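You operate a simulated robot arm through the tools that you are given. There is no shell and no other tool.

The job below is to be done with a simulated robot arm. You get a single attempt, and the scene is never put back.

Task
Book in the reel that lies on the green mat.
Fine: onto the peg with its number, that red tab to IN, the dial to 2, the card with that number to STOCK. The other reel, tab and card stay.

Only the result counts: the job must be done as asked and must still hold three seconds after the hand-in. Knocking over, shifting, dropping, spilling or breaking anything else fails it.

Robot
A 7-joint arm with a two-finger parallel gripper, fixed in place. Base frame: the origin is on the floor under the middle of its stand, x ahead of it, y to its left, z up; the work surface is at about z = 860. Units: mm, rad, N and s.
With the tool pointing down near the work surface it reaches from about 300 to 700 mm from the base axis. Its first joint turns from -1.152 to 1.152 rad. Payload 1.57 kg.
The tool frame sits at the grasp point between the pads (the TCP): z along the fingers, y along the line on which they close. The tips reach 30 mm beyond it. Largest opening 110 mm; finger width 24, thickness 12; the body of the gripper, 48 by 112 mm, starts 78 mm behind the TCP.
Orientation is that of the tool frame in the base frame, as a unit quaternion [w, x, y, z]. With the fingers straight down and closing along the base's y, the tool's x points along the base's -x, its y along +y and its z along -z.

Tools
- The arm moves only by the tool jog_arm. Its argument "targets" is a list of rows, each a list of 3 entries, a list of its own where there are three numbers: the shift along the tool's x, y, z in cm, then the turn, a rotation vector about the tool's x, y, z in rad, then the gripper command, from -1 (fully open) to 1 (shut), values between in proportion. In form: [[[x, y, z], [wx, wy, wz], claw], ...]. A call has 1 to 20 rows; each row is the pose to reach, as a shift and turn from the pose commanded when the call began, along the tool's axes at that moment. Rows are played at 5 a second. More than 50 mm and 0.15 rad between two rows, or a gripper value outside its range, and nothing of the call is played. Where a pose cannot be reached the arm comes as near as it can. A force on the tool above 40 N (or 10 N above the force at the start of the call, whichever is more), or a blocked arm, ends the call early, and 0.2 s more pass. The fingers move at their own pace (about 108 mm/s each) and stop on an object; they squeeze with about 37 N. The grip force told is the motor's: it shows also when the fingers shut on nothing. Time passes only in rows, and 0.2 s behind the last, so rows that repeat a pose let the fingers close. The reply holds the time, the measured pose of the TCP, the force on the tool along the base axes, the opening and the grip force, in the units named above and with some noise, with the torque about the TCP (base axes, N m) and any sound that the robot's microphone picked up.
- Cameras (640 x 400 px; columns grow to the right, rows downward): "scene" is fixed at [151, -376.1, 1424.2]; the picture's right is [0.86, -0.50, 0.00], its down [-0.28, -0.48, -0.83] and it looks along [0.42, 0.72, -0.55] (base axes); focal length 218 px, centre (320, 200). "wrist" rides on the gripper at [70, 16, -141] in the tool frame; the picture's right is [-0.23, 0.97, 0.00], its down [-0.85, -0.20, -0.48] and it looks along [-0.47, -0.11, 0.88] (tool axes); focal length 222 px, centre (320, 200). There is no depth. A picture from a camera that has moved, and an enlarged one, comes with that camera's place and axes in the base frame and with its lens. The place of the scene camera against the robot may be out by one fixed shift of up to 25 mm in any direction.
- snapshot(camera): a new picture of that camera. It takes no simulated time.
- close_up(camera, box): a new picture of the part [left, top, right, bottom] of that camera's present view, enlarged. It takes no simulated time.
- finish_job(): hands the job in; it is judged then, once.

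Nothing tells you positions but the pictures and the camera data. Unless the task says otherwise, let go and move clear before handing in.

The tools are called by a JSON object that holds its "name" and its "arguments". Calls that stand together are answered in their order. jog_arm: Moves the arm, as the interface text tells. Its arguments: {"type":"object","properties":{"targets":{"type":"array","items":{"type":"array"}}},"required":["targets"]} The other tools are called the same way: snapshot (camera) takes a picture; close_up (camera, box) takes an enlarged picture of a part of a camera's view; finish_job () hands the job in.

At the start:

```text
time: 0.0
tool_pos: [374.3, 178.8, 1217.8]
tool_rot: [0.0, -0.001, 1.0, 0.0]
force: [-0.6, -0.4, 0.2]
ft_torque: [0.03, -0.01, -0.01]
opening: 110.4
gripper_force: 0.0
```

scene: 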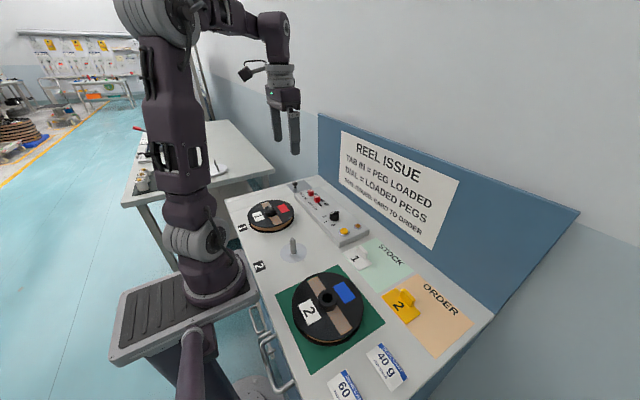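
wrist: 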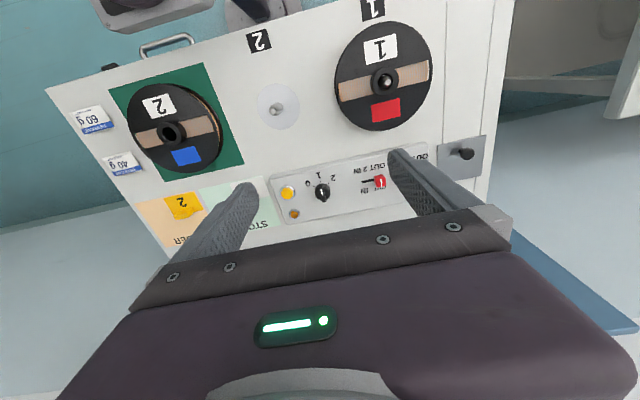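

I see a bench with a reel "2" on the green mat, an empty peg labelled 2, reel 1 on peg 1, a control panel with tabs and dial, and cards on STOCK/ORDER areas. I'll look closer at all of it first.

{"name": "close_up", "arguments": {"camera": "scene", "box": [220, 160, 380, 260]}}

{"name": "close_up", "arguments": {"camera": "scene", "box": [260, 230, 500, 380]}}

{"name": "close_up", "arguments": {"camera": "wrist", "box": [240, 140, 480, 240]}}

{"name": "close_up", "arguments": {"camera": "wrist", "box": [50, 50, 290, 250]}}

{"name": "close_up", "arguments": {"camera": "scene", "box": [310, 110, 590, 260]}}

```text
4.00 times, centred on (300, 210) of scene
camera zoom: at [151.0, -376.1, 1424.2], right [0.86, -0.5, 0.0], down [-0.28, -0.48, -0.83], along [0.42, 0.72, -0.55], focal length 872 px, centre (400, 160)
```

zoom: 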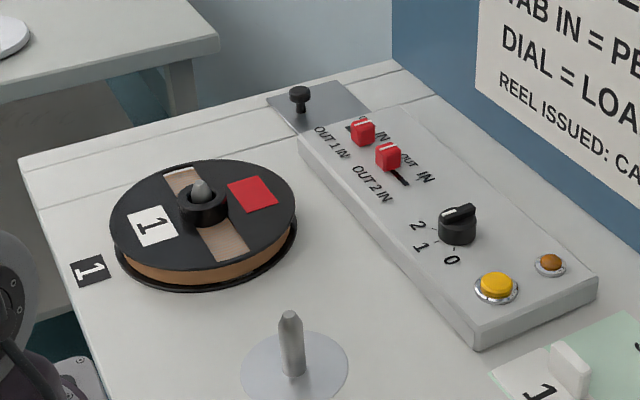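

```text
2.67 times, centred on (380, 305) of scene
camera zoom: at [151.0, -376.1, 1424.2], right [0.86, -0.5, 0.0], down [-0.28, -0.48, -0.83], along [0.42, 0.72, -0.55], focal length 582 px, centre (160, -80)
```

zoom: 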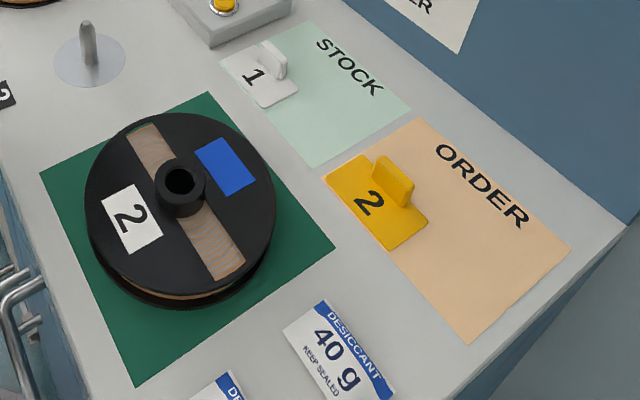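

```text
2.67 times, centred on (360, 190) of wrist
camera zoom: at [303.3, 196.0, 1359.1], right [0.23, 0.97, 0.0], down [0.86, -0.2, 0.48], along [0.47, -0.11, -0.88], focal length 592 px, centre (213, 227)
```

zoom: 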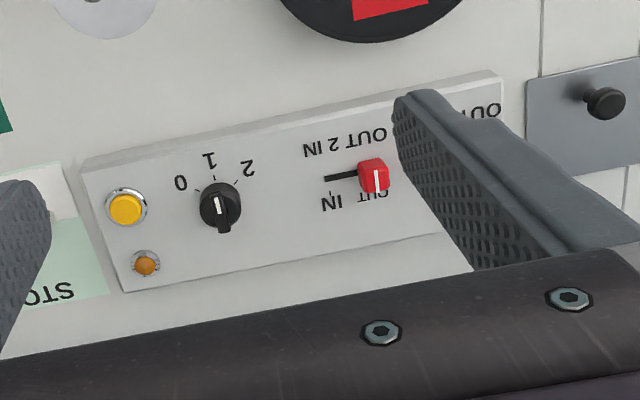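

```text
2.00 times, centred on (170, 150) of wrist
camera zoom: at [303.3, 196.0, 1359.1], right [0.23, 0.97, 0.0], down [0.86, -0.2, 0.48], along [0.47, -0.11, -0.88], focal length 444 px, centre (620, 300)
```

zoom: 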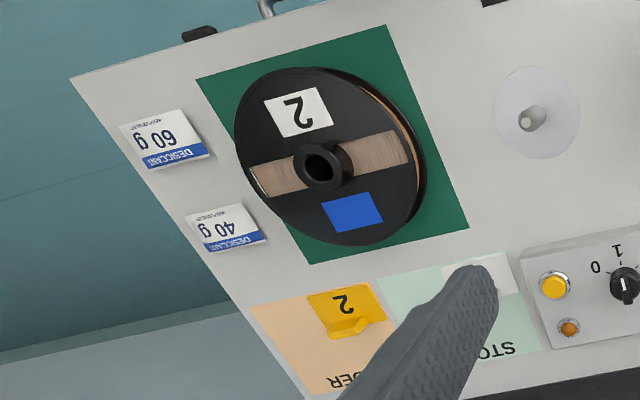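

```text
2.29 times, centred on (450, 185) of scene
camera zoom: at [151.0, -376.1, 1424.2], right [0.86, -0.5, 0.0], down [-0.28, -0.48, -0.83], along [0.42, 0.72, -0.55], focal length 498 px, centre (23, 234)
```

zoom: 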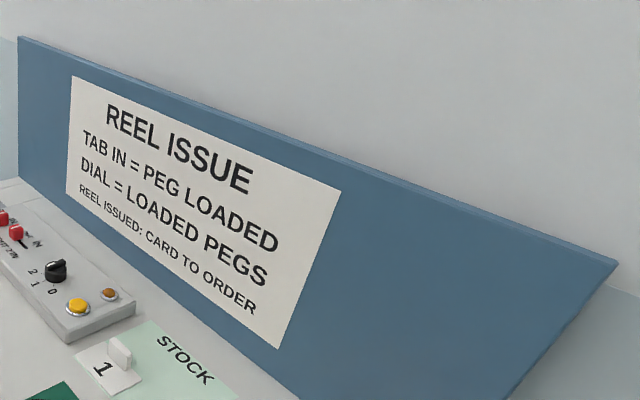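

The reel 2 hub is about (325, −115), its empty peg about (333, 100), dial about (531, 148), tab 2 about (537, 282) and card 2 about (506, −217). I'll lower over the panel for a better look before touching anything.

{"name": "jog_arm", "arguments": {"targets": [[[-2.1, 0.4, 3.3], [0, 0, 0], -1], [[-4.2, 0.8, 6.6], [0, 0, 0], -1], [[-6.3, 1.2, 9.9], [0, 0, 0], -1], [[-8.4, 1.6, 13.2], [0, 0, 0], -1], [[-10.6, 2.1, 16.8], [0, 0, 0], -1], [[-10.6, 2.1, 16.8], [0, 0, 0], -1]]}}

{"name": "snapshot", "arguments": {"camera": "wrist"}}

{"name": "close_up", "arguments": {"camera": "wrist", "box": [220, 100, 460, 250]}}

```text
time: 1.4
tool_pos: [479.7, 200.9, 1049.3]
tool_rot: [0.001, -0.001, 1.0, 0.0]
force: [-0.9, -0.1, -0.8]
ft_torque: [0.0, 0.0, 0.01]
opening: 109.9
gripper_force: 0.0
```

```text
taken
camera wrist: at [410.1, 217.4, 1190.8], right [0.23, 0.97, 0.0], down [0.85, -0.2, 0.48], along [0.47, -0.11, -0.88], focal length 222 px, centre (320, 200)
```

wrist: 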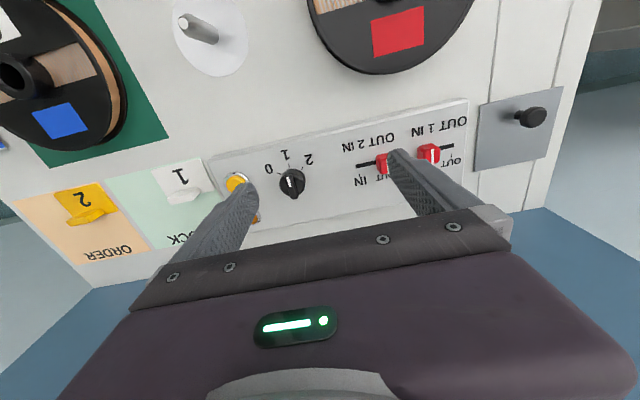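

```text
2.67 times, centred on (340, 175) of wrist
camera zoom: at [410.1, 217.4, 1190.8], right [0.23, 0.97, 0.0], down [0.85, -0.2, 0.48], along [0.47, -0.11, -0.88], focal length 592 px, centre (267, 267)
```

zoom: 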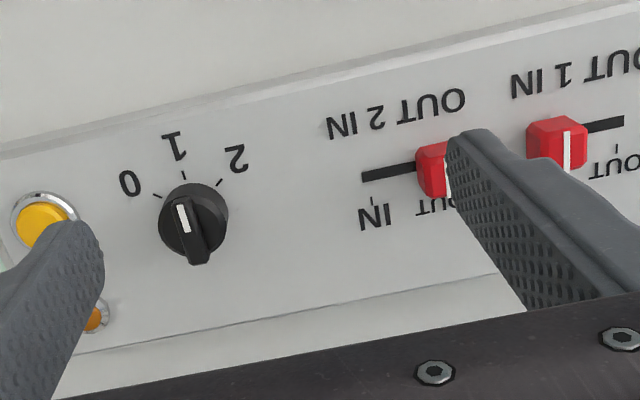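

The dial ridge with its white mark points at 1, and tab 2 sits at OUT (its slot runs toward −y to IN) while tab 1 is at IN. I'll move down above the dial for a precise look.

{"name": "jog_arm", "arguments": {"targets": [[[-1.6, -1.75, 2.4], [0, 0, 0], -1], [[-3.2, -3.5, 4.9], [0, 0, 0], -1], [[-4.8, -5.26, 7.4], [0, 0, 0], -1], [[-4.8, -5.26, 7.4], [0, 0, 0], -1]]}}

{"name": "snapshot", "arguments": {"camera": "wrist"}}

{"name": "close_up", "arguments": {"camera": "wrist", "box": [240, 120, 400, 220]}}

{"name": "close_up", "arguments": {"camera": "scene", "box": [270, 170, 390, 245]}}

```text
time: 2.4
tool_pos: [528.1, 147.7, 977.4]
tool_rot: [0.0, -0.001, 1.0, 0.0]
force: [0.3, -0.4, -1.1]
ft_torque: [-0.02, -0.02, -0.01]
opening: 110.1
gripper_force: 0.0
```

```text
taken
camera wrist: at [458.2, 165.1, 1117.3], right [0.23, 0.97, 0.0], down [0.86, -0.2, 0.48], along [0.47, -0.11, -0.88], focal length 222 px, centre (320, 200)
```

wrist: 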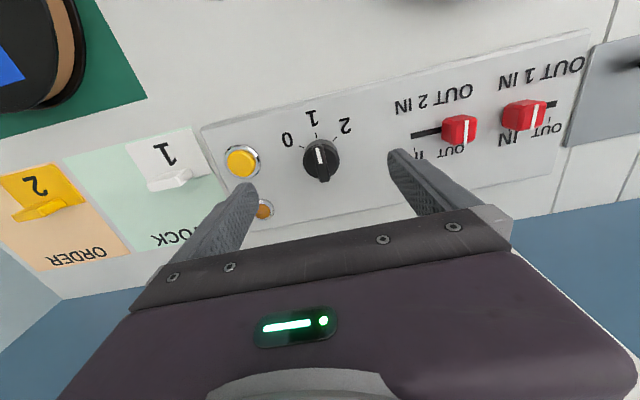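

```text
4.00 times, centred on (320, 170) of wrist
camera zoom: at [458.2, 165.1, 1117.3], right [0.23, 0.97, 0.0], down [0.86, -0.2, 0.48], along [0.47, -0.11, -0.88], focal length 888 px, centre (320, 320)
```

zoom: 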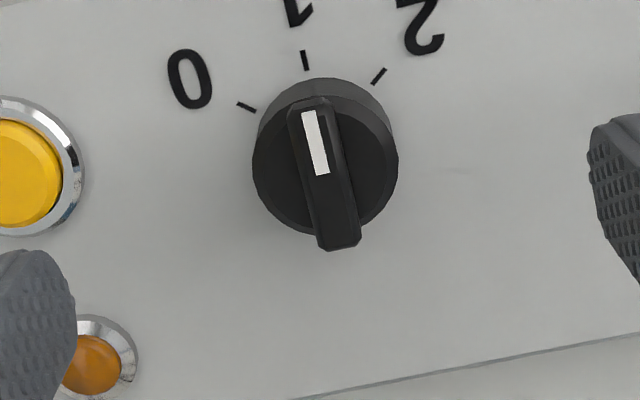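

```text
5.33 times, centred on (330, 208) of scene
camera zoom: at [151.0, -376.1, 1424.2], right [0.86, -0.5, 0.0], down [-0.28, -0.48, -0.83], along [0.42, 0.72, -0.55], focal length 1163 px, centre (267, 160)
```

zoom: 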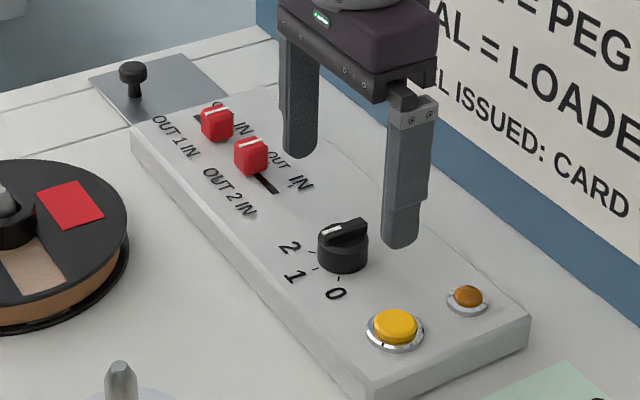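

The dial knob is centred near (527, 150), its ridge about 9 mm wide running along x with its top near z≈922, and ticks are about 50° apart. I'll narrow the fingers, shift +2 mm in y and come down around the ridge.

{"name": "jog_arm", "arguments": {"targets": [[[0, 0.2, 0], [0, 0, 0], 0.3], [[0, 0.2, 0], [0, 0, 0], 0.3], [[0, 0.2, 1.5], [0, 0, 0], 0.3], [[0, 0.2, 2.6], [0, 0, 0], 0.3], [[0, 0.2, 2.6], [0, 0, 0], 0.3]]}}

{"name": "close_up", "arguments": {"camera": "wrist", "box": [240, 120, 400, 220]}}

{"name": "close_up", "arguments": {"camera": "scene", "box": [290, 180, 370, 230]}}

```text
time: 3.6
tool_pos: [528.0, 151.2, 948.8]
tool_rot: [0.0, -0.001, 1.0, 0.0]
force: [-0.8, -0.3, 1.1]
ft_torque: [0.01, 0.03, 0.03]
opening: 38.5
gripper_force: 0.0
```

```text
4.00 times, centred on (320, 170) of wrist
camera zoom: at [457.2, 167.0, 1090.9], right [0.23, 0.97, 0.0], down [0.86, -0.2, 0.48], along [0.47, -0.11, -0.88], focal length 888 px, centre (320, 320)
```

zoom: 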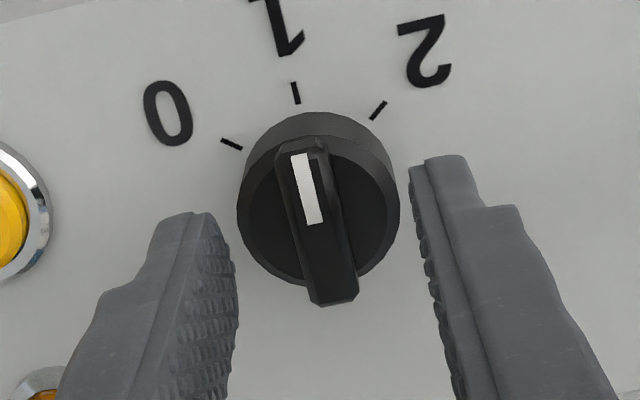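

```text
8.00 times, centred on (330, 205) of scene
camera zoom: at [151.0, -376.1, 1424.2], right [0.86, -0.5, 0.0], down [-0.28, -0.48, -0.83], along [0.42, 0.72, -0.55], focal length 1745 px, centre (240, 160)
```

zoom: 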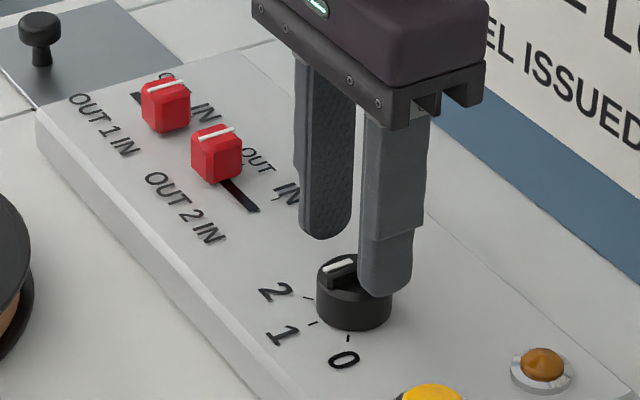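

The fingers straddle the ridge evenly with tips about 919. I'll lower a few mm more, watching force.

{"name": "jog_arm", "arguments": {"targets": [[[0, 0, 0.2], [0, 0, 0], 0.3], [[0, 0, 0.4], [0, 0, 0], 0.3], [[0, 0, 0.5], [0, 0, 0], 0.3]]}}

{"name": "close_up", "arguments": {"camera": "scene", "box": [310, 190, 358, 220]}}

{"name": "close_up", "arguments": {"camera": "wrist", "box": [240, 120, 400, 220]}}

```text
time: 4.4
tool_pos: [526.7, 151.3, 944.2]
tool_rot: [0.001, -0.001, 1.0, 0.0]
force: [0.4, 0.6, -0.9]
ft_torque: [-0.03, 0.0, -0.02]
opening: 38.6
gripper_force: 0.1
```

```text
13.33 times, centred on (334, 205) of scene
camera zoom: at [151.0, -376.1, 1424.2], right [0.86, -0.5, 0.0], down [-0.28, -0.48, -0.83], along [0.42, 0.72, -0.55], focal length 2908 px, centre (133, 133)
```

zoom: 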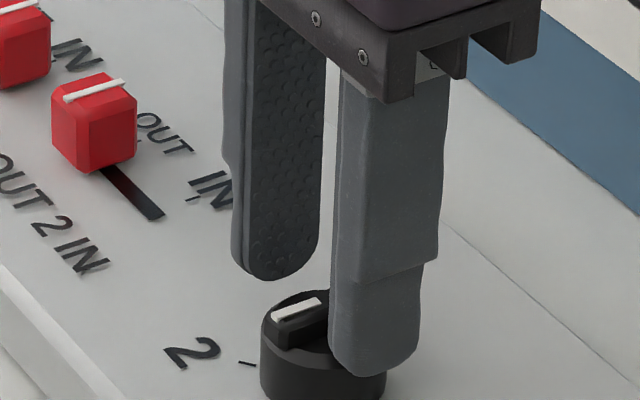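

```text
4.00 times, centred on (320, 170) of wrist
camera zoom: at [457.4, 167.2, 1085.6], right [0.23, 0.97, 0.0], down [0.86, -0.2, 0.48], along [0.47, -0.11, -0.88], focal length 888 px, centre (320, 320)
```

zoom: 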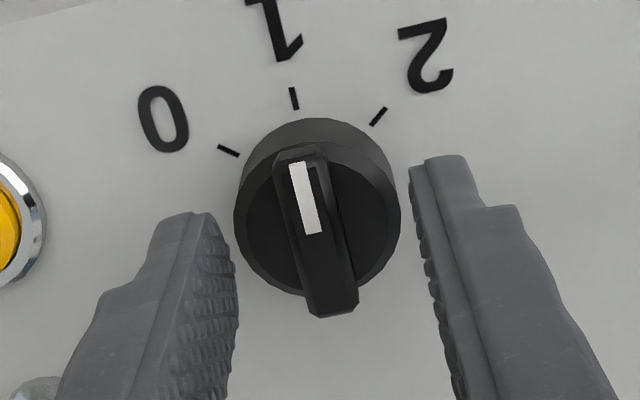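

Tips are about z=914, near the ridge. I'll close and read the opening to see what I've gripped.

{"name": "jog_arm", "arguments": {"targets": [[[0, 0, 0], [0, 0, 0], 0.6], [[0, 0, 0], [0, 0, 0], 0.8], [[0, 0, 0], [0, 0, 0], 1], [[0, 0, 0], [0, 0, 0], 1]]}}

{"name": "close_up", "arguments": {"camera": "wrist", "box": [240, 120, 400, 220]}}

{"name": "close_up", "arguments": {"camera": "scene", "box": [310, 190, 358, 220]}}

```text
time: 5.4
tool_pos: [528.0, 150.7, 943.9]
tool_rot: [0.001, 0.0, 1.0, 0.0]
force: [-0.7, -6.6, -0.6]
ft_torque: [-0.18, -0.08, 0.01]
opening: 10.8
gripper_force: 28.3
```

```text
4.00 times, centred on (320, 170) of wrist
camera zoom: at [457.4, 166.6, 1085.6], right [0.23, 0.97, 0.0], down [0.86, -0.2, 0.48], along [0.47, -0.11, -0.88], focal length 888 px, centre (320, 320)
```

zoom: 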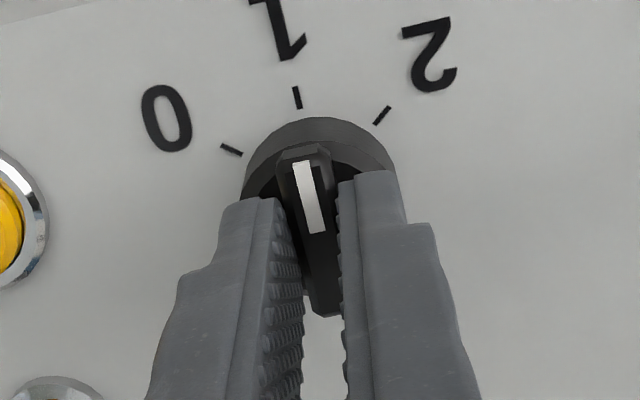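

```text
13.33 times, centred on (334, 205) of scene
camera zoom: at [151.0, -376.3, 1424.2], right [0.86, -0.5, 0.0], down [-0.28, -0.48, -0.83], along [0.42, 0.72, -0.55], focal length 2908 px, centre (133, 133)
```

zoom: 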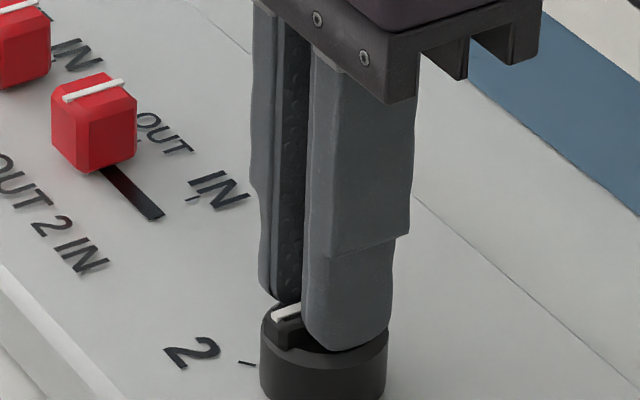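

The ridge is gripped (opening 10.8 mm). Now I'll turn about the tool z by +0.87 rad, clockwise from above, toward 2.

{"name": "jog_arm", "arguments": {"targets": [[[0, -0.05, 0], [0, 0, 0.14], 1], [[0, -0.07, 0], [0, 0, 0.28], 1], [[0, -0.07, 0], [0, 0, 0.42], 1], [[0, -0.07, 0], [0, 0, 0.56], 1], [[0, -0.07, 0], [0, 0, 0.7], 1], [[0, -0.07, 0], [0, 0, 0.84], 1], [[0, -0.07, 0], [0, 0, 0.873], 1], [[0, -0.07, 0], [0, 0, 0.873], 1]]}}

{"name": "close_up", "arguments": {"camera": "wrist", "box": [240, 120, 400, 220]}}

{"name": "close_up", "arguments": {"camera": "scene", "box": [310, 190, 358, 220]}}

```text
time: 7.2
tool_pos: [528.4, 150.3, 944.1]
tool_rot: [-0.001, 0.423, 0.906, 0.001]
force: [3.5, 8.9, -19.3]
ft_torque: [-0.08, -0.33, 0.01]
opening: 10.7
gripper_force: 28.7
```

```text
4.00 times, centred on (320, 170) of wrist
camera zoom: at [495.2, 214.6, 1085.8], right [0.89, 0.45, 0.0], down [0.4, -0.78, 0.48], along [0.22, -0.43, -0.88], focal length 888 px, centre (320, 320)
```

zoom: 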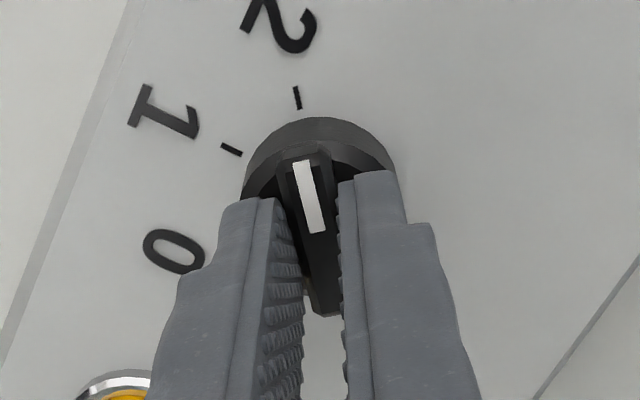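

```text
13.33 times, centred on (334, 205) of scene
camera zoom: at [151.4, -375.8, 1424.3], right [0.86, -0.5, 0.0], down [-0.28, -0.48, -0.83], along [0.42, 0.72, -0.55], focal length 2908 px, centre (133, 133)
```

zoom: 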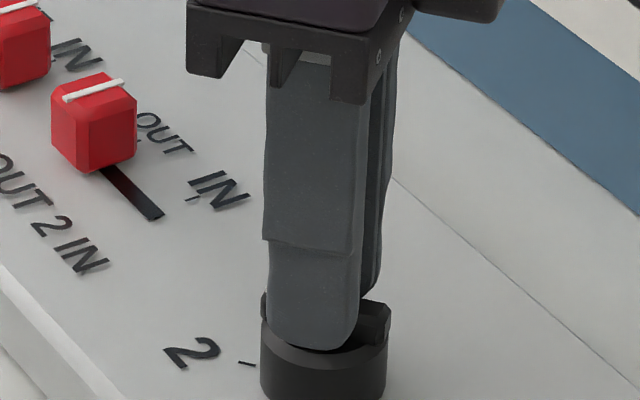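

The ridge now lines up with the 2 tick just as it did with 1. I'll release, lift clear and check.

{"name": "jog_arm", "arguments": {"targets": [[[0, 0, 0], [0, 0, 0], 0.6], [[0, 0, 0], [0, 0, 0], 0.4], [[0, 0, -1.5], [0, 0, 0], 0.4], [[0, 0, -4], [0, 0, 0], 0.4], [[0, 0, -6], [0, 0, 0], 0.4], [[0, 0, -6], [0, 0, 0], 0.4]]}}

{"name": "close_up", "arguments": {"camera": "wrist", "box": [200, 80, 440, 230]}}

{"name": "close_up", "arguments": {"camera": "scene", "box": [286, 180, 366, 230]}}

```text
time: 8.6
tool_pos: [526.4, 150.4, 1005.3]
tool_rot: [0.0, 0.423, 0.906, 0.001]
force: [0.1, 1.1, -0.7]
ft_torque: [0.01, -0.02, -0.01]
opening: 32.8
gripper_force: 0.0
```

```text
2.67 times, centred on (320, 155) of wrist
camera zoom: at [494.7, 214.3, 1146.9], right [0.89, 0.45, 0.0], down [0.4, -0.78, 0.48], along [0.22, -0.43, -0.88], focal length 592 px, centre (320, 320)
```

zoom: 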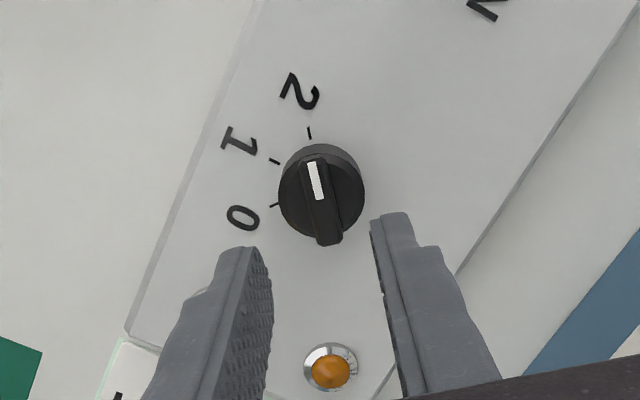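

```text
8.00 times, centred on (326, 205) of scene
camera zoom: at [151.0, -376.1, 1424.2], right [0.86, -0.5, 0.0], down [-0.28, -0.48, -0.83], along [0.42, 0.72, -0.55], focal length 1745 px, centre (272, 160)
```

zoom: 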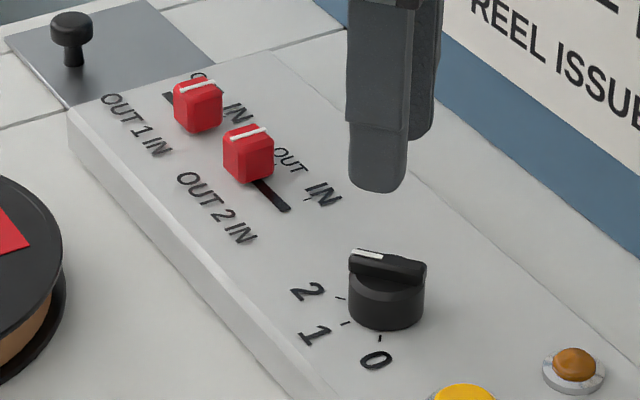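

Dial reads 2. Next I'll turn back to neutral and go above tab 2 at about (529, 282).

{"name": "jog_arm", "arguments": {"targets": [[[1.4, 1.24, 0], [0, 0, -0.125], 0.4], [[2.8, 2.48, 0], [0, 0, -0.25], 0.4], [[4.2, 3.7, 0], [0, 0, -0.375], 0.4], [[5.6, 4.9, 0.5], [0, 0, -0.5], 0.4], [[7.0, 6.2, 1.0], [0, 0, -0.625], 0.4], [[8.4, 7.4, 1.5], [0, 0, -0.75], 0.4], [[9.9, 8.65, 2.0], [0, 0, -0.873], 0.4], [[9.9, 8.65, 2.0], [0, 0, -0.873], 0.4]]}}

{"name": "snapshot", "arguments": {"camera": "wrist"}}

{"name": "close_up", "arguments": {"camera": "wrist", "box": [240, 100, 400, 200]}}

{"name": "close_up", "arguments": {"camera": "scene", "box": [286, 170, 366, 220]}}

```text
time: 10.4
tool_pos: [529.5, 281.5, 985.3]
tool_rot: [-0.001, -0.002, 1.0, 0.0]
force: [0.1, -0.4, -0.1]
ft_torque: [0.0, 0.01, 0.02]
opening: 32.9
gripper_force: 0.0
```

```text
taken
camera wrist: at [459.7, 297.2, 1126.8], right [0.22, 0.97, 0.0], down [0.86, -0.2, 0.48], along [0.47, -0.11, -0.88], focal length 222 px, centre (320, 200)
```

wrist: 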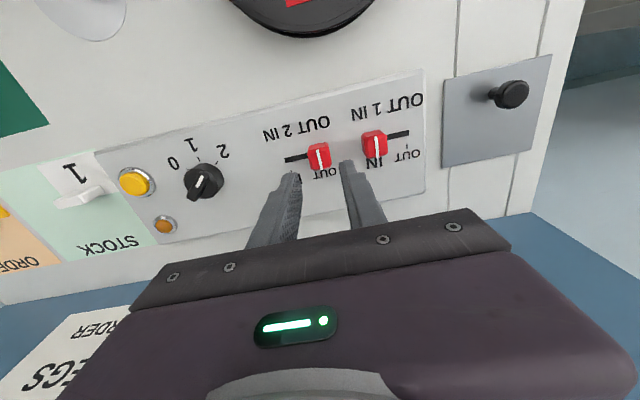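

```text
4.00 times, centred on (320, 150) of wrist
camera zoom: at [459.7, 297.2, 1126.8], right [0.22, 0.97, 0.0], down [0.86, -0.2, 0.48], along [0.47, -0.11, -0.88], focal length 888 px, centre (320, 400)
```

zoom: 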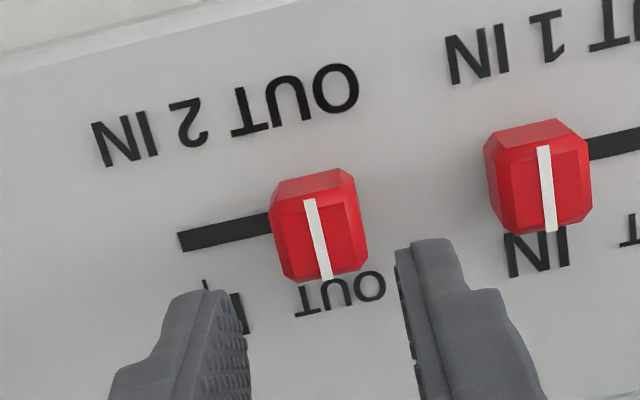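

```text
8.00 times, centred on (326, 195) of scene
camera zoom: at [151.0, -376.1, 1424.2], right [0.86, -0.5, 0.0], down [-0.28, -0.48, -0.83], along [0.42, 0.72, -0.55], focal length 1745 px, centre (272, 240)
```

zoom: 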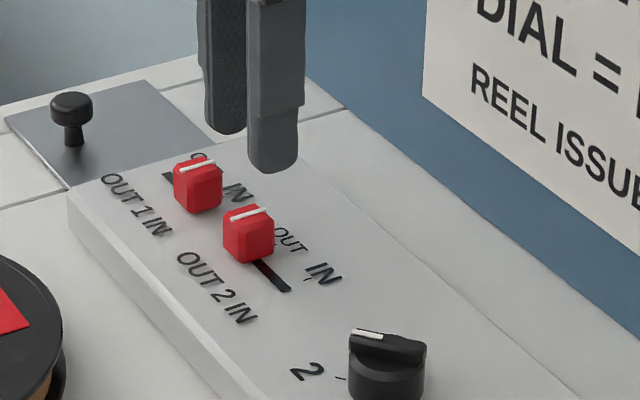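

Tab 2 is centred near (529, 280), about 35 mm from the IN tick at y≈245. I'll shift −1.5 mm in y and come down around it.

{"name": "jog_arm", "arguments": {"targets": [[[0, -0.15, 1.0], [0, 0, 0], 0.4], [[0, -0.15, 2.5], [0, 0, 0], 0.4], [[0, -0.15, 4.0], [0, 0, 0], 0.4], [[0, -0.15, 5.0], [0, 0, 0], 0.4], [[0, -0.15, 5.3], [0, 0, 0], 0.4]]}}

{"name": "close_up", "arguments": {"camera": "wrist", "box": [240, 120, 400, 220]}}

{"name": "close_up", "arguments": {"camera": "scene", "box": [286, 175, 366, 225]}}

```text
time: 11.6
tool_pos: [530.0, 280.9, 930.4]
tool_rot: [0.0, -0.001, 1.0, -0.001]
force: [0.6, -0.5, 0.5]
ft_torque: [0.0, -0.01, 0.03]
opening: 33.1
gripper_force: 0.1
```

```text
4.00 times, centred on (320, 170) of wrist
camera zoom: at [459.8, 296.4, 1072.6], right [0.23, 0.97, 0.0], down [0.86, -0.2, 0.48], along [0.47, -0.11, -0.88], focal length 888 px, centre (320, 320)
```

zoom: 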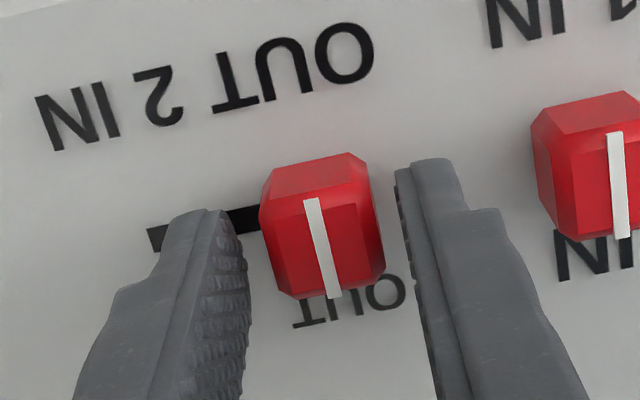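

```text
8.00 times, centred on (326, 200) of scene
camera zoom: at [151.0, -376.1, 1424.2], right [0.86, -0.5, 0.0], down [-0.28, -0.48, -0.83], along [0.42, 0.72, -0.55], focal length 1745 px, centre (272, 200)
```

zoom: 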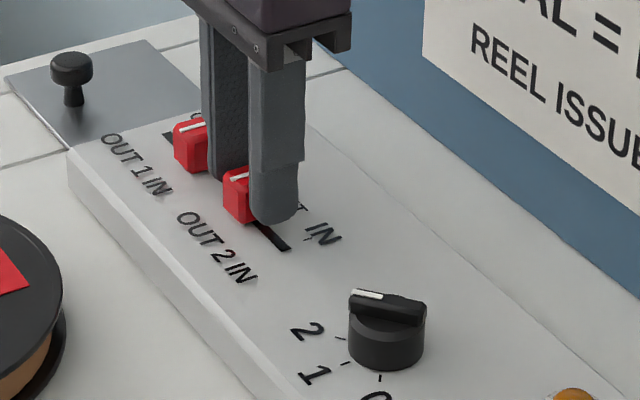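

The tab sits between the fingers. I'll close on it and check the opening before sliding.

{"name": "jog_arm", "arguments": {"targets": [[[0, 0, 0], [0, 0, 0], 0.6], [[0, 0, 0], [0, 0, 0], 0.8], [[0, 0, 0], [0, 0, 0], 0.8]]}}

{"name": "close_up", "arguments": {"camera": "wrist", "box": [240, 120, 400, 220]}}

```text
time: 12.4
tool_pos: [528.4, 280.6, 930.7]
tool_rot: [0.0, 0.0, 1.0, 0.0]
force: [-0.3, -0.1, -0.3]
ft_torque: [0.01, -0.13, -0.03]
opening: 21.6
gripper_force: 34.9
```

```text
4.00 times, centred on (320, 170) of wrist
camera zoom: at [459.8, 296.4, 1072.5], right [0.23, 0.97, 0.0], down [0.86, -0.2, 0.48], along [0.47, -0.11, -0.88], focal length 888 px, centre (320, 320)
```

zoom: 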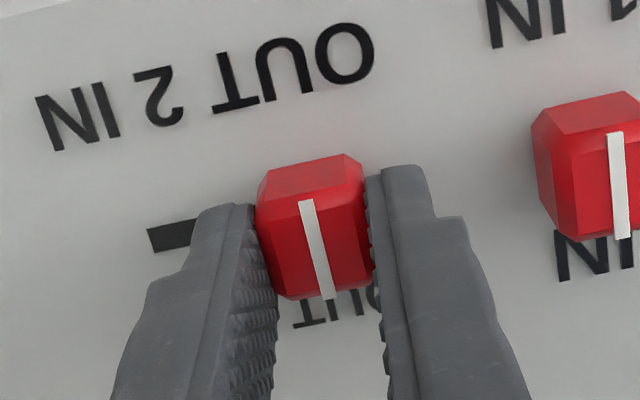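

Gripped at 21.6 mm. I'll slide it −y toward IN in small steps.

{"name": "jog_arm", "arguments": {"targets": [[[0, -0.5, 0], [0, 0, 0], 0.8], [[0, -1.0, 0], [0, 0, 0], 0.8], [[0, -1.5, 0], [0, 0, 0], 0.8], [[0, -2.0, 0], [0, 0, 0], 0.8], [[0, -2.5, 0], [0, 0, 0], 0.8], [[0, -3.0, 0], [0, 0, 0], 0.8], [[0, -3.3, 0], [0, 0, 0], 0.8], [[0, -3.3, 0], [0, 0, 0], 0.8]]}}

{"name": "close_up", "arguments": {"camera": "wrist", "box": [240, 120, 400, 220]}}

{"name": "close_up", "arguments": {"camera": "scene", "box": [286, 175, 366, 225]}}

```text
time: 14.2
tool_pos: [529.3, 246.7, 930.9]
tool_rot: [-0.001, 0.0, 1.0, 0.0]
force: [0.4, -0.2, -18.6]
ft_torque: [0.06, 0.07, -0.05]
opening: 21.6
gripper_force: 34.1
```

```text
4.00 times, centred on (320, 170) of wrist
camera zoom: at [460.0, 262.6, 1072.8], right [0.23, 0.97, 0.0], down [0.86, -0.2, 0.48], along [0.46, -0.11, -0.88], focal length 888 px, centre (320, 320)
```

zoom: 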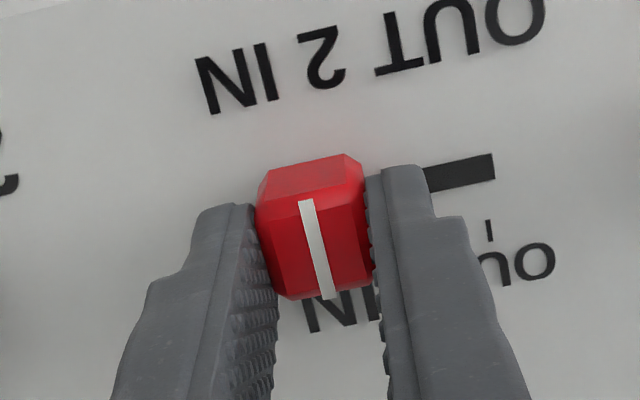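

```text
8.00 times, centred on (326, 200) of scene
camera zoom: at [151.3, -376.0, 1424.2], right [0.86, -0.5, 0.0], down [-0.28, -0.48, -0.83], along [0.42, 0.72, -0.55], focal length 1745 px, centre (272, 200)
```

zoom: 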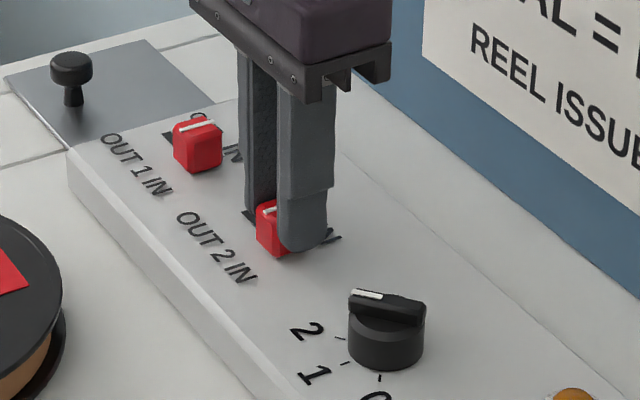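

The tab has moved about 33 mm; the tick spacing indicates ~35–36 mm. I'll nudge a bit further and watch for a stop.

{"name": "jog_arm", "arguments": {"targets": [[[0, -0.1, 0], [0, 0, 0], 0.8], [[0, -0.2, 0], [0, 0, 0], 0.8], [[0, -0.25, 0], [0, 0, 0], 0.8], [[0, -0.25, 0], [0, 0, 0], 0.8]]}}

{"name": "close_up", "arguments": {"camera": "wrist", "box": [240, 120, 400, 220]}}

```text
time: 15.2
tool_pos: [529.1, 244.6, 931.0]
tool_rot: [0.0, -0.001, 1.0, 0.001]
force: [1.6, 9.9, -29.8]
ft_torque: [0.14, -0.19, -0.07]
opening: 21.5
gripper_force: 34.7
```

```text
4.00 times, centred on (320, 170) of wrist
camera zoom: at [459.9, 260.8, 1072.8], right [0.23, 0.97, 0.0], down [0.86, -0.2, 0.48], along [0.47, -0.11, -0.88], focal length 888 px, centre (320, 320)
```

zoom: 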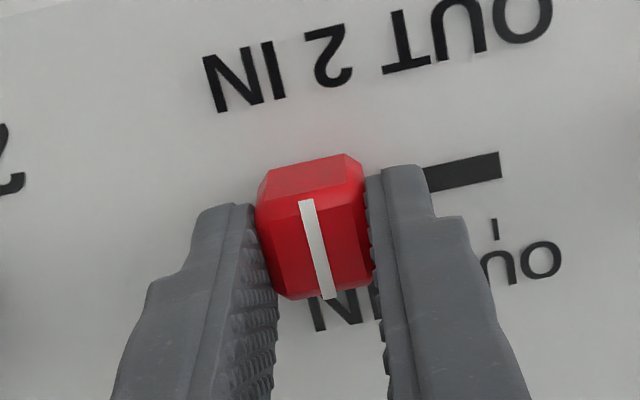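

There's a light stop force in y, so the tab is at its IN end. I'll release and lift to verify.

{"name": "jog_arm", "arguments": {"targets": [[[0, 0, 0], [0, 0, 0], 0.6], [[0, 0, 0], [0, 0, 0], 0.4], [[0, 0, 0], [0, 0, 0], 0.4], [[0, 0, -2], [0, 0, 0], 0.4], [[0, 0, -5], [0, 0, 0], 0.4], [[0, 0, -8], [0, 0, 0], 0.4], [[0, 0, -8], [0, 0, 0], 0.4]]}}

{"name": "close_up", "arguments": {"camera": "wrist", "box": [220, 90, 460, 240]}}

{"name": "close_up", "arguments": {"camera": "scene", "box": [286, 175, 366, 225]}}

{"name": "snapshot", "arguments": {"camera": "wrist"}}

```text
time: 16.8
tool_pos: [530.7, 243.8, 1011.9]
tool_rot: [0.0, -0.001, 1.0, 0.0]
force: [0.1, -0.3, 0.7]
ft_torque: [-0.02, 0.02, -0.01]
opening: 33.0
gripper_force: 0.1
```

```text
2.67 times, centred on (340, 165) of wrist
camera zoom: at [460.5, 259.5, 1153.1], right [0.23, 0.97, 0.0], down [0.86, -0.2, 0.48], along [0.47, -0.11, -0.88], focal length 592 px, centre (267, 293)
```

zoom: 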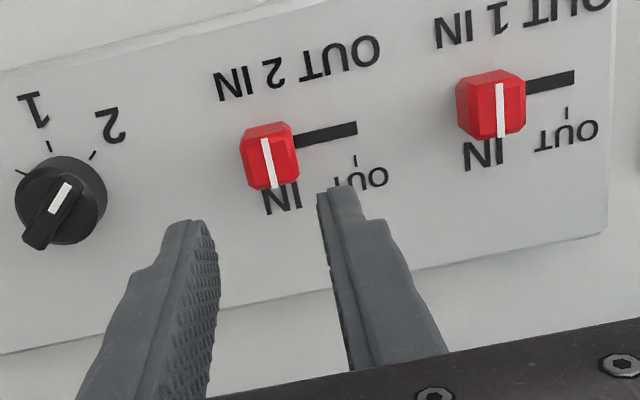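

```text
8.00 times, centred on (326, 200) of scene
camera zoom: at [151.0, -376.1, 1424.2], right [0.86, -0.5, 0.0], down [-0.28, -0.48, -0.83], along [0.42, 0.72, -0.55], focal length 1745 px, centre (272, 200)
```

zoom: 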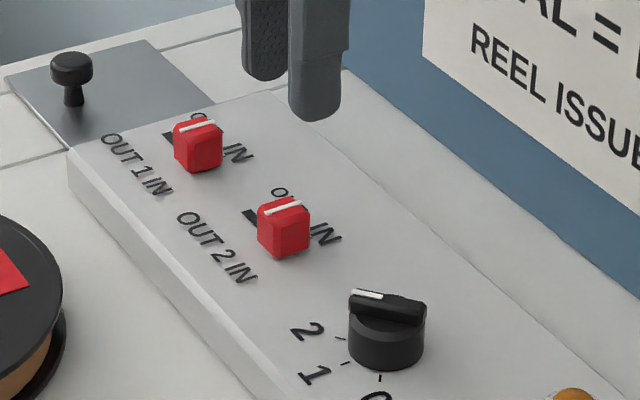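

```text
taken
camera wrist: at [460.5, 259.5, 1153.1], right [0.23, 0.97, 0.0], down [0.86, -0.2, 0.48], along [0.47, -0.11, -0.88], focal length 222 px, centre (320, 200)
```

wrist: 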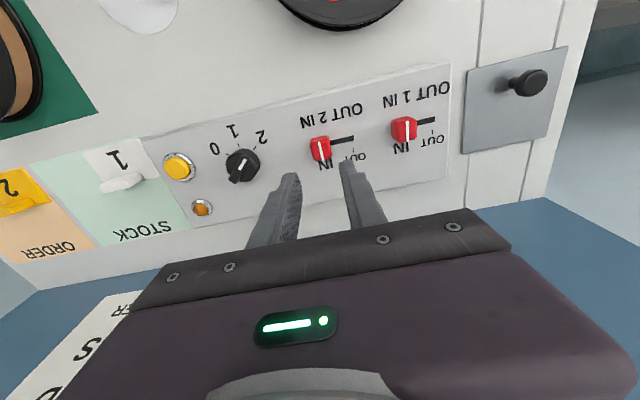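

Tab 2 now sits at IN like tab 1, and the dial still shows 2. Next I'll go and survey the STOCK and ORDER mats and card 2.

{"name": "jog_arm", "arguments": {"targets": [[[0.3, -3.6, -0.7], [0, 0, 0], 0.0], [[0.6, -7.2, -1.4], [0, 0, 0], 0.0], [[0.9, -10.8, -2.1], [0, 0, 0], 0.0], [[1.2, -14.4, -2.8], [0, 0, 0], 0.0], [[1.5, -18.0, -3.5], [0, 0, 0], 0.0], [[1.8, -21.6, -4.2], [0, 0, 0], 0.0], [[2.1, -25.2, -4.9], [0, 0, 0], 0.0], [[2.4, -28.8, -5.6], [0, 0, 0], 0.0], [[2.7, -32.4, -6.3], [0, 0, 0], 0.0], [[3.0, -36.0, -6.8], [0, 0, 0], 0.0], [[3.0, -36.0, -6.8], [0, 0, 0], 0.0]]}}

{"name": "snapshot", "arguments": {"camera": "wrist"}}

{"name": "close_up", "arguments": {"camera": "wrist", "box": [160, 80, 480, 280]}}

{"name": "close_up", "arguments": {"camera": "scene", "box": [330, 225, 490, 325]}}

```text
time: 19.2
tool_pos: [499.1, -116.7, 1076.5]
tool_rot: [0.0, 0.0, 1.0, -0.001]
force: [0.2, 0.0, -0.5]
ft_torque: [0.02, 0.04, -0.02]
opening: 55.0
gripper_force: 0.1
```

```text
taken
camera wrist: at [429.1, -100.4, 1217.8], right [0.23, 0.97, 0.0], down [0.86, -0.2, 0.48], along [0.47, -0.11, -0.88], focal length 222 px, centre (320, 200)
```

wrist: 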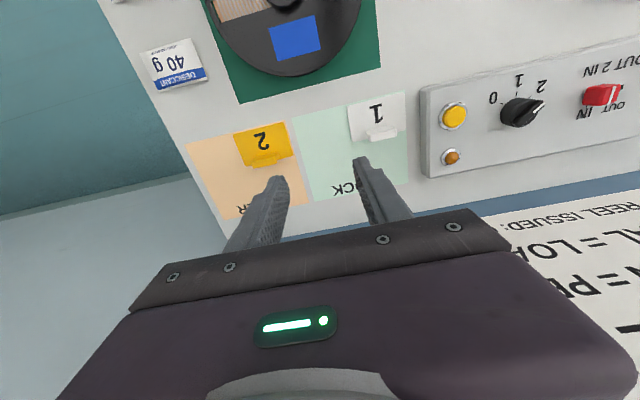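

```text
2.00 times, centred on (320, 180) of wrist
camera zoom: at [429.1, -100.4, 1217.8], right [0.23, 0.97, 0.0], down [0.86, -0.2, 0.48], along [0.47, -0.11, -0.88], focal length 444 px, centre (320, 240)
```

zoom: 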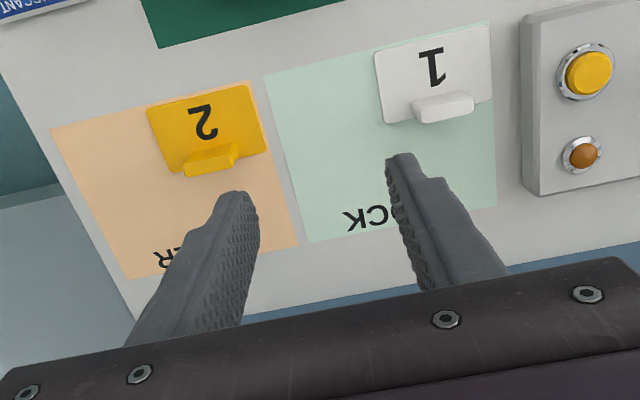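

```text
4.00 times, centred on (410, 275) of scene
camera zoom: at [151.0, -376.2, 1424.2], right [0.86, -0.5, 0.0], down [-0.28, -0.48, -0.83], along [0.42, 0.72, -0.55], focal length 872 px, centre (-40, -100)
```

zoom: 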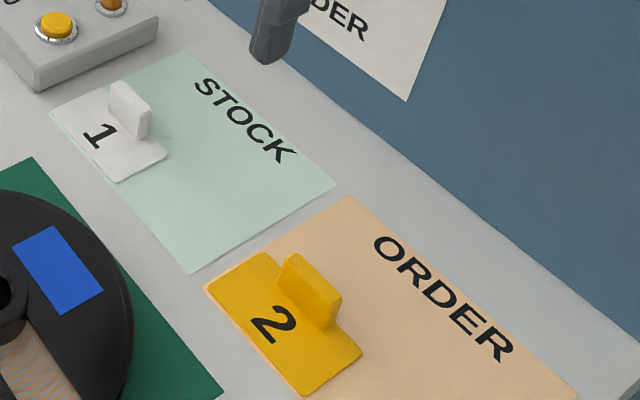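

I make STOCK x 471–622, y −155..15 with card 1 in its front-left; card 2 is at x 472–527, y −250..−167 with its handle near (515, −208) running along y. I'll turn the gripper 90° so it closes along x, and move above the handle.

{"name": "jog_arm", "arguments": {"targets": [[[-0.15, -0.9, 0.9], [0, 0, 0.143], 0.0], [[-0.3, -1.8, 1.8], [0, 0, 0.286], 0.0], [[-0.45, -2.7, 2.7], [0, 0, 0.429], 0.0], [[-0.6, -3.6, 3.6], [0, 0, 0.571], 0.0], [[-0.75, -4.5, 4.5], [0, 0, 0.714], 0.0], [[-0.9, -5.4, 5.4], [0, 0, 0.857], 0.0], [[-1.05, -6.3, 6.3], [0, 0, 1.0], 0.0], [[-1.2, -7.2, 7.2], [0, 0, 1.143], 0.0], [[-1.35, -8.1, 8.1], [0, 0, 1.286], 0.0], [[-1.5, -9.0, 9.0], [0, 0, 1.429], 0.0], [[-1.55, -9.2, 9.5], [0, 0, 1.571], 0.0], [[-1.55, -9.2, 9.5], [0, 0, 1.571], 0.0]]}}

{"name": "snapshot", "arguments": {"camera": "wrist"}}

{"name": "close_up", "arguments": {"camera": "wrist", "box": [240, 100, 400, 200]}}

{"name": "close_up", "arguments": {"camera": "scene", "box": [350, 250, 478, 330]}}

```text
time: 21.8
tool_pos: [514.5, -207.4, 984.0]
tool_rot: [0.0, 0.707, 0.707, 0.0]
force: [-0.5, -0.6, 0.2]
ft_torque: [-0.03, -0.02, -0.02]
opening: 55.1
gripper_force: 0.1
```

```text
taken
camera wrist: at [531.2, -137.2, 1125.6], right [0.97, -0.23, 0.0], down [-0.2, -0.86, 0.48], along [-0.11, -0.47, -0.88], focal length 222 px, centre (320, 200)
```

wrist: 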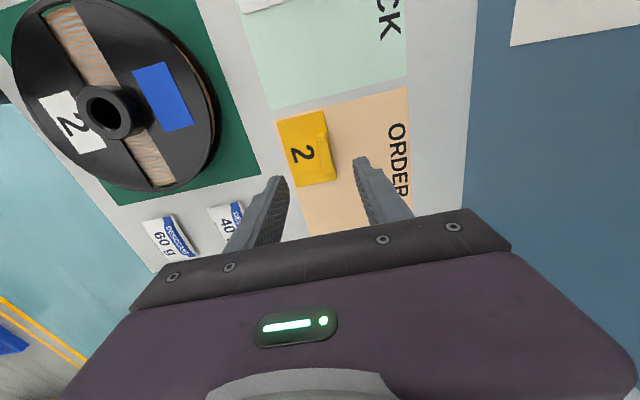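

```text
4.00 times, centred on (320, 150) of wrist
camera zoom: at [531.2, -137.2, 1125.6], right [0.97, -0.23, 0.0], down [-0.2, -0.86, 0.48], along [-0.11, -0.47, -0.88], focal length 888 px, centre (320, 400)
```

zoom: 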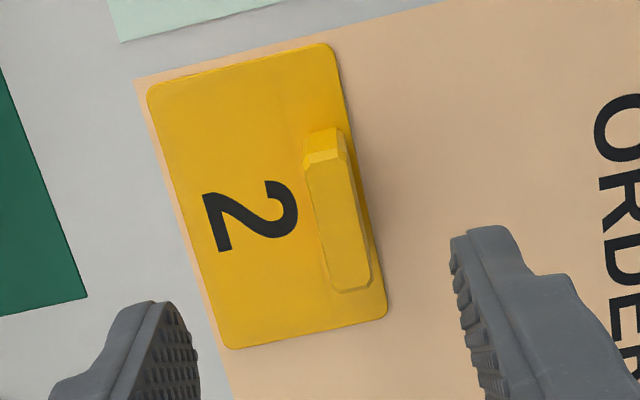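

```text
5.00 times, centred on (414, 290) of scene
camera zoom: at [151.0, -376.1, 1424.2], right [0.86, -0.5, 0.0], down [-0.28, -0.48, -0.83], along [0.42, 0.72, -0.55], focal length 1090 px, centre (-150, -250)
```

zoom: 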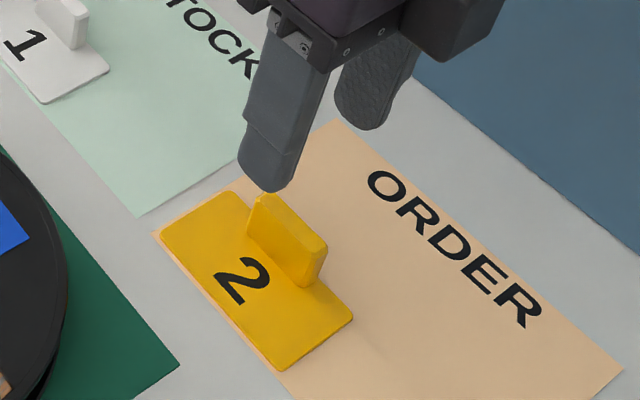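

Handle 2 is about 10 mm thick in x (514–524), y −192..−230, with its top near z≈890. I'll shift onto it and descend with tips staying above the card plate.

{"name": "jog_arm", "arguments": {"targets": [[[-0.2, 0.48, 0], [0, 0, 0], 0.27], [[-0.2, 0.48, 2.5], [0, 0, 0], 0.27], [[-0.2, 0.48, 5.0], [0, 0, 0], 0.27], [[-0.2, 0.48, 6.5], [0, 0, 0], 0.27], [[-0.2, 0.48, 7.5], [0, 0, 0], 0.27], [[-0.2, 0.48, 7.9], [0, 0, 0], 0.27], [[-0.2, 0.48, 7.9], [0, 0, 0], 0.27]]}}

{"name": "close_up", "arguments": {"camera": "wrist", "box": [240, 120, 400, 220]}}

{"name": "close_up", "arguments": {"camera": "scene", "box": [350, 250, 478, 330]}}

```text
time: 23.4
tool_pos: [518.7, -209.1, 903.8]
tool_rot: [0.0, 0.707, 0.707, 0.0]
force: [0.0, -0.2, -0.2]
ft_torque: [0.01, 0.0, -0.02]
opening: 40.5
gripper_force: 0.0
```

```text
4.00 times, centred on (320, 170) of wrist
camera zoom: at [536.2, -139.8, 1046.0], right [0.97, -0.23, 0.0], down [-0.2, -0.86, 0.48], along [-0.11, -0.47, -0.88], focal length 888 px, centre (320, 320)
```

zoom: 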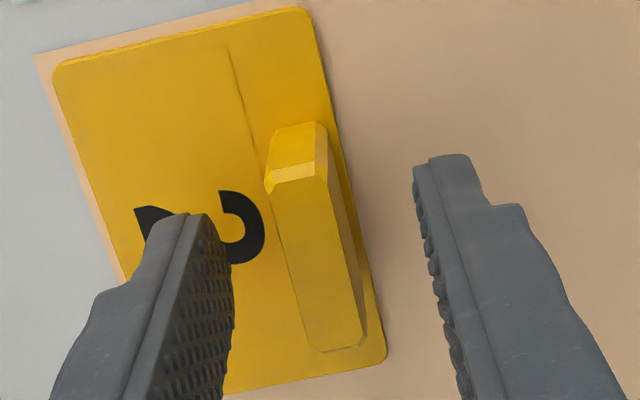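

```text
5.00 times, centred on (414, 290) of scene
camera zoom: at [151.0, -376.1, 1424.2], right [0.86, -0.5, 0.0], down [-0.28, -0.48, -0.83], along [0.42, 0.72, -0.55], focal length 1090 px, centre (-150, -250)
```

zoom: 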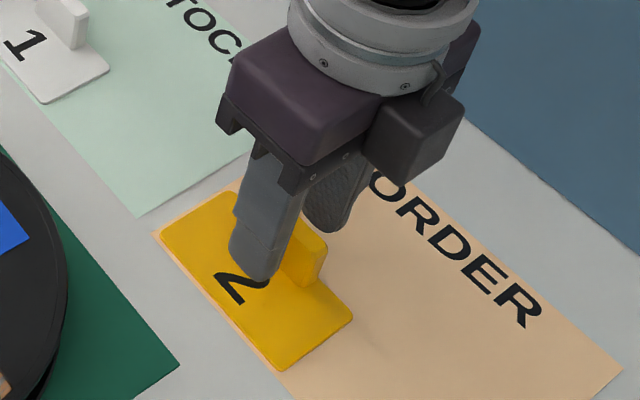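

Fingers straddle the handle. I'll lower 3 mm and close.

{"name": "jog_arm", "arguments": {"targets": [[[0, 0, 0.3], [0, 0, 0], 0.27], [[0, 0, 0.3], [0, 0, 0], 0.6], [[0, 0, 0.3], [0, 0, 0], 1], [[0, 0, 0.3], [0, 0, 0], 1], [[0, 0, 0.3], [0, 0, 0], 1]]}}

{"name": "close_up", "arguments": {"camera": "wrist", "box": [240, 120, 400, 220]}}

{"name": "close_up", "arguments": {"camera": "scene", "box": [350, 250, 478, 330]}}

```text
time: 24.6
tool_pos: [519.3, -209.8, 900.7]
tool_rot: [0.0, 0.706, 0.708, 0.0]
force: [-0.1, -0.5, 0.3]
ft_torque: [-0.01, 0.02, 0.02]
opening: 10.5
gripper_force: 28.4
```

```text
4.00 times, centred on (320, 170) of wrist
camera zoom: at [536.3, -139.7, 1043.5], right [0.97, -0.23, 0.0], down [-0.2, -0.86, 0.48], along [-0.11, -0.47, -0.88], focal length 888 px, centre (320, 320)
```

zoom: 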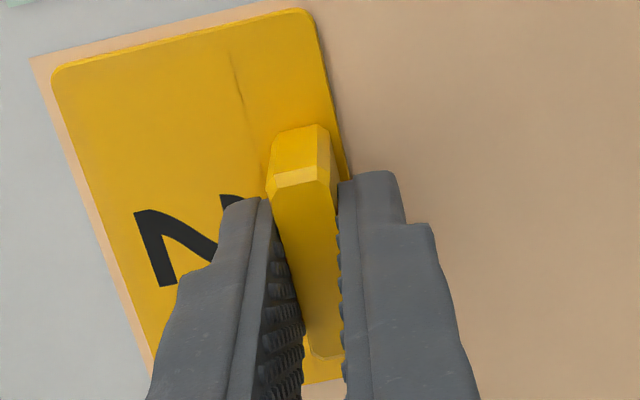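

```text
5.00 times, centred on (414, 290) of scene
camera zoom: at [151.0, -376.1, 1424.2], right [0.86, -0.5, 0.0], down [-0.28, -0.48, -0.83], along [0.42, 0.72, -0.55], focal length 1090 px, centre (-150, -250)
```

zoom: 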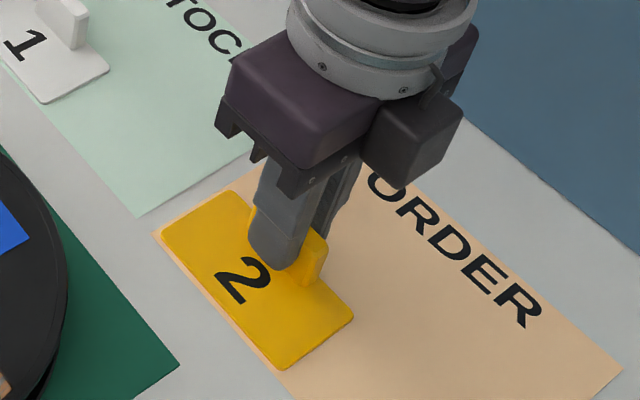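

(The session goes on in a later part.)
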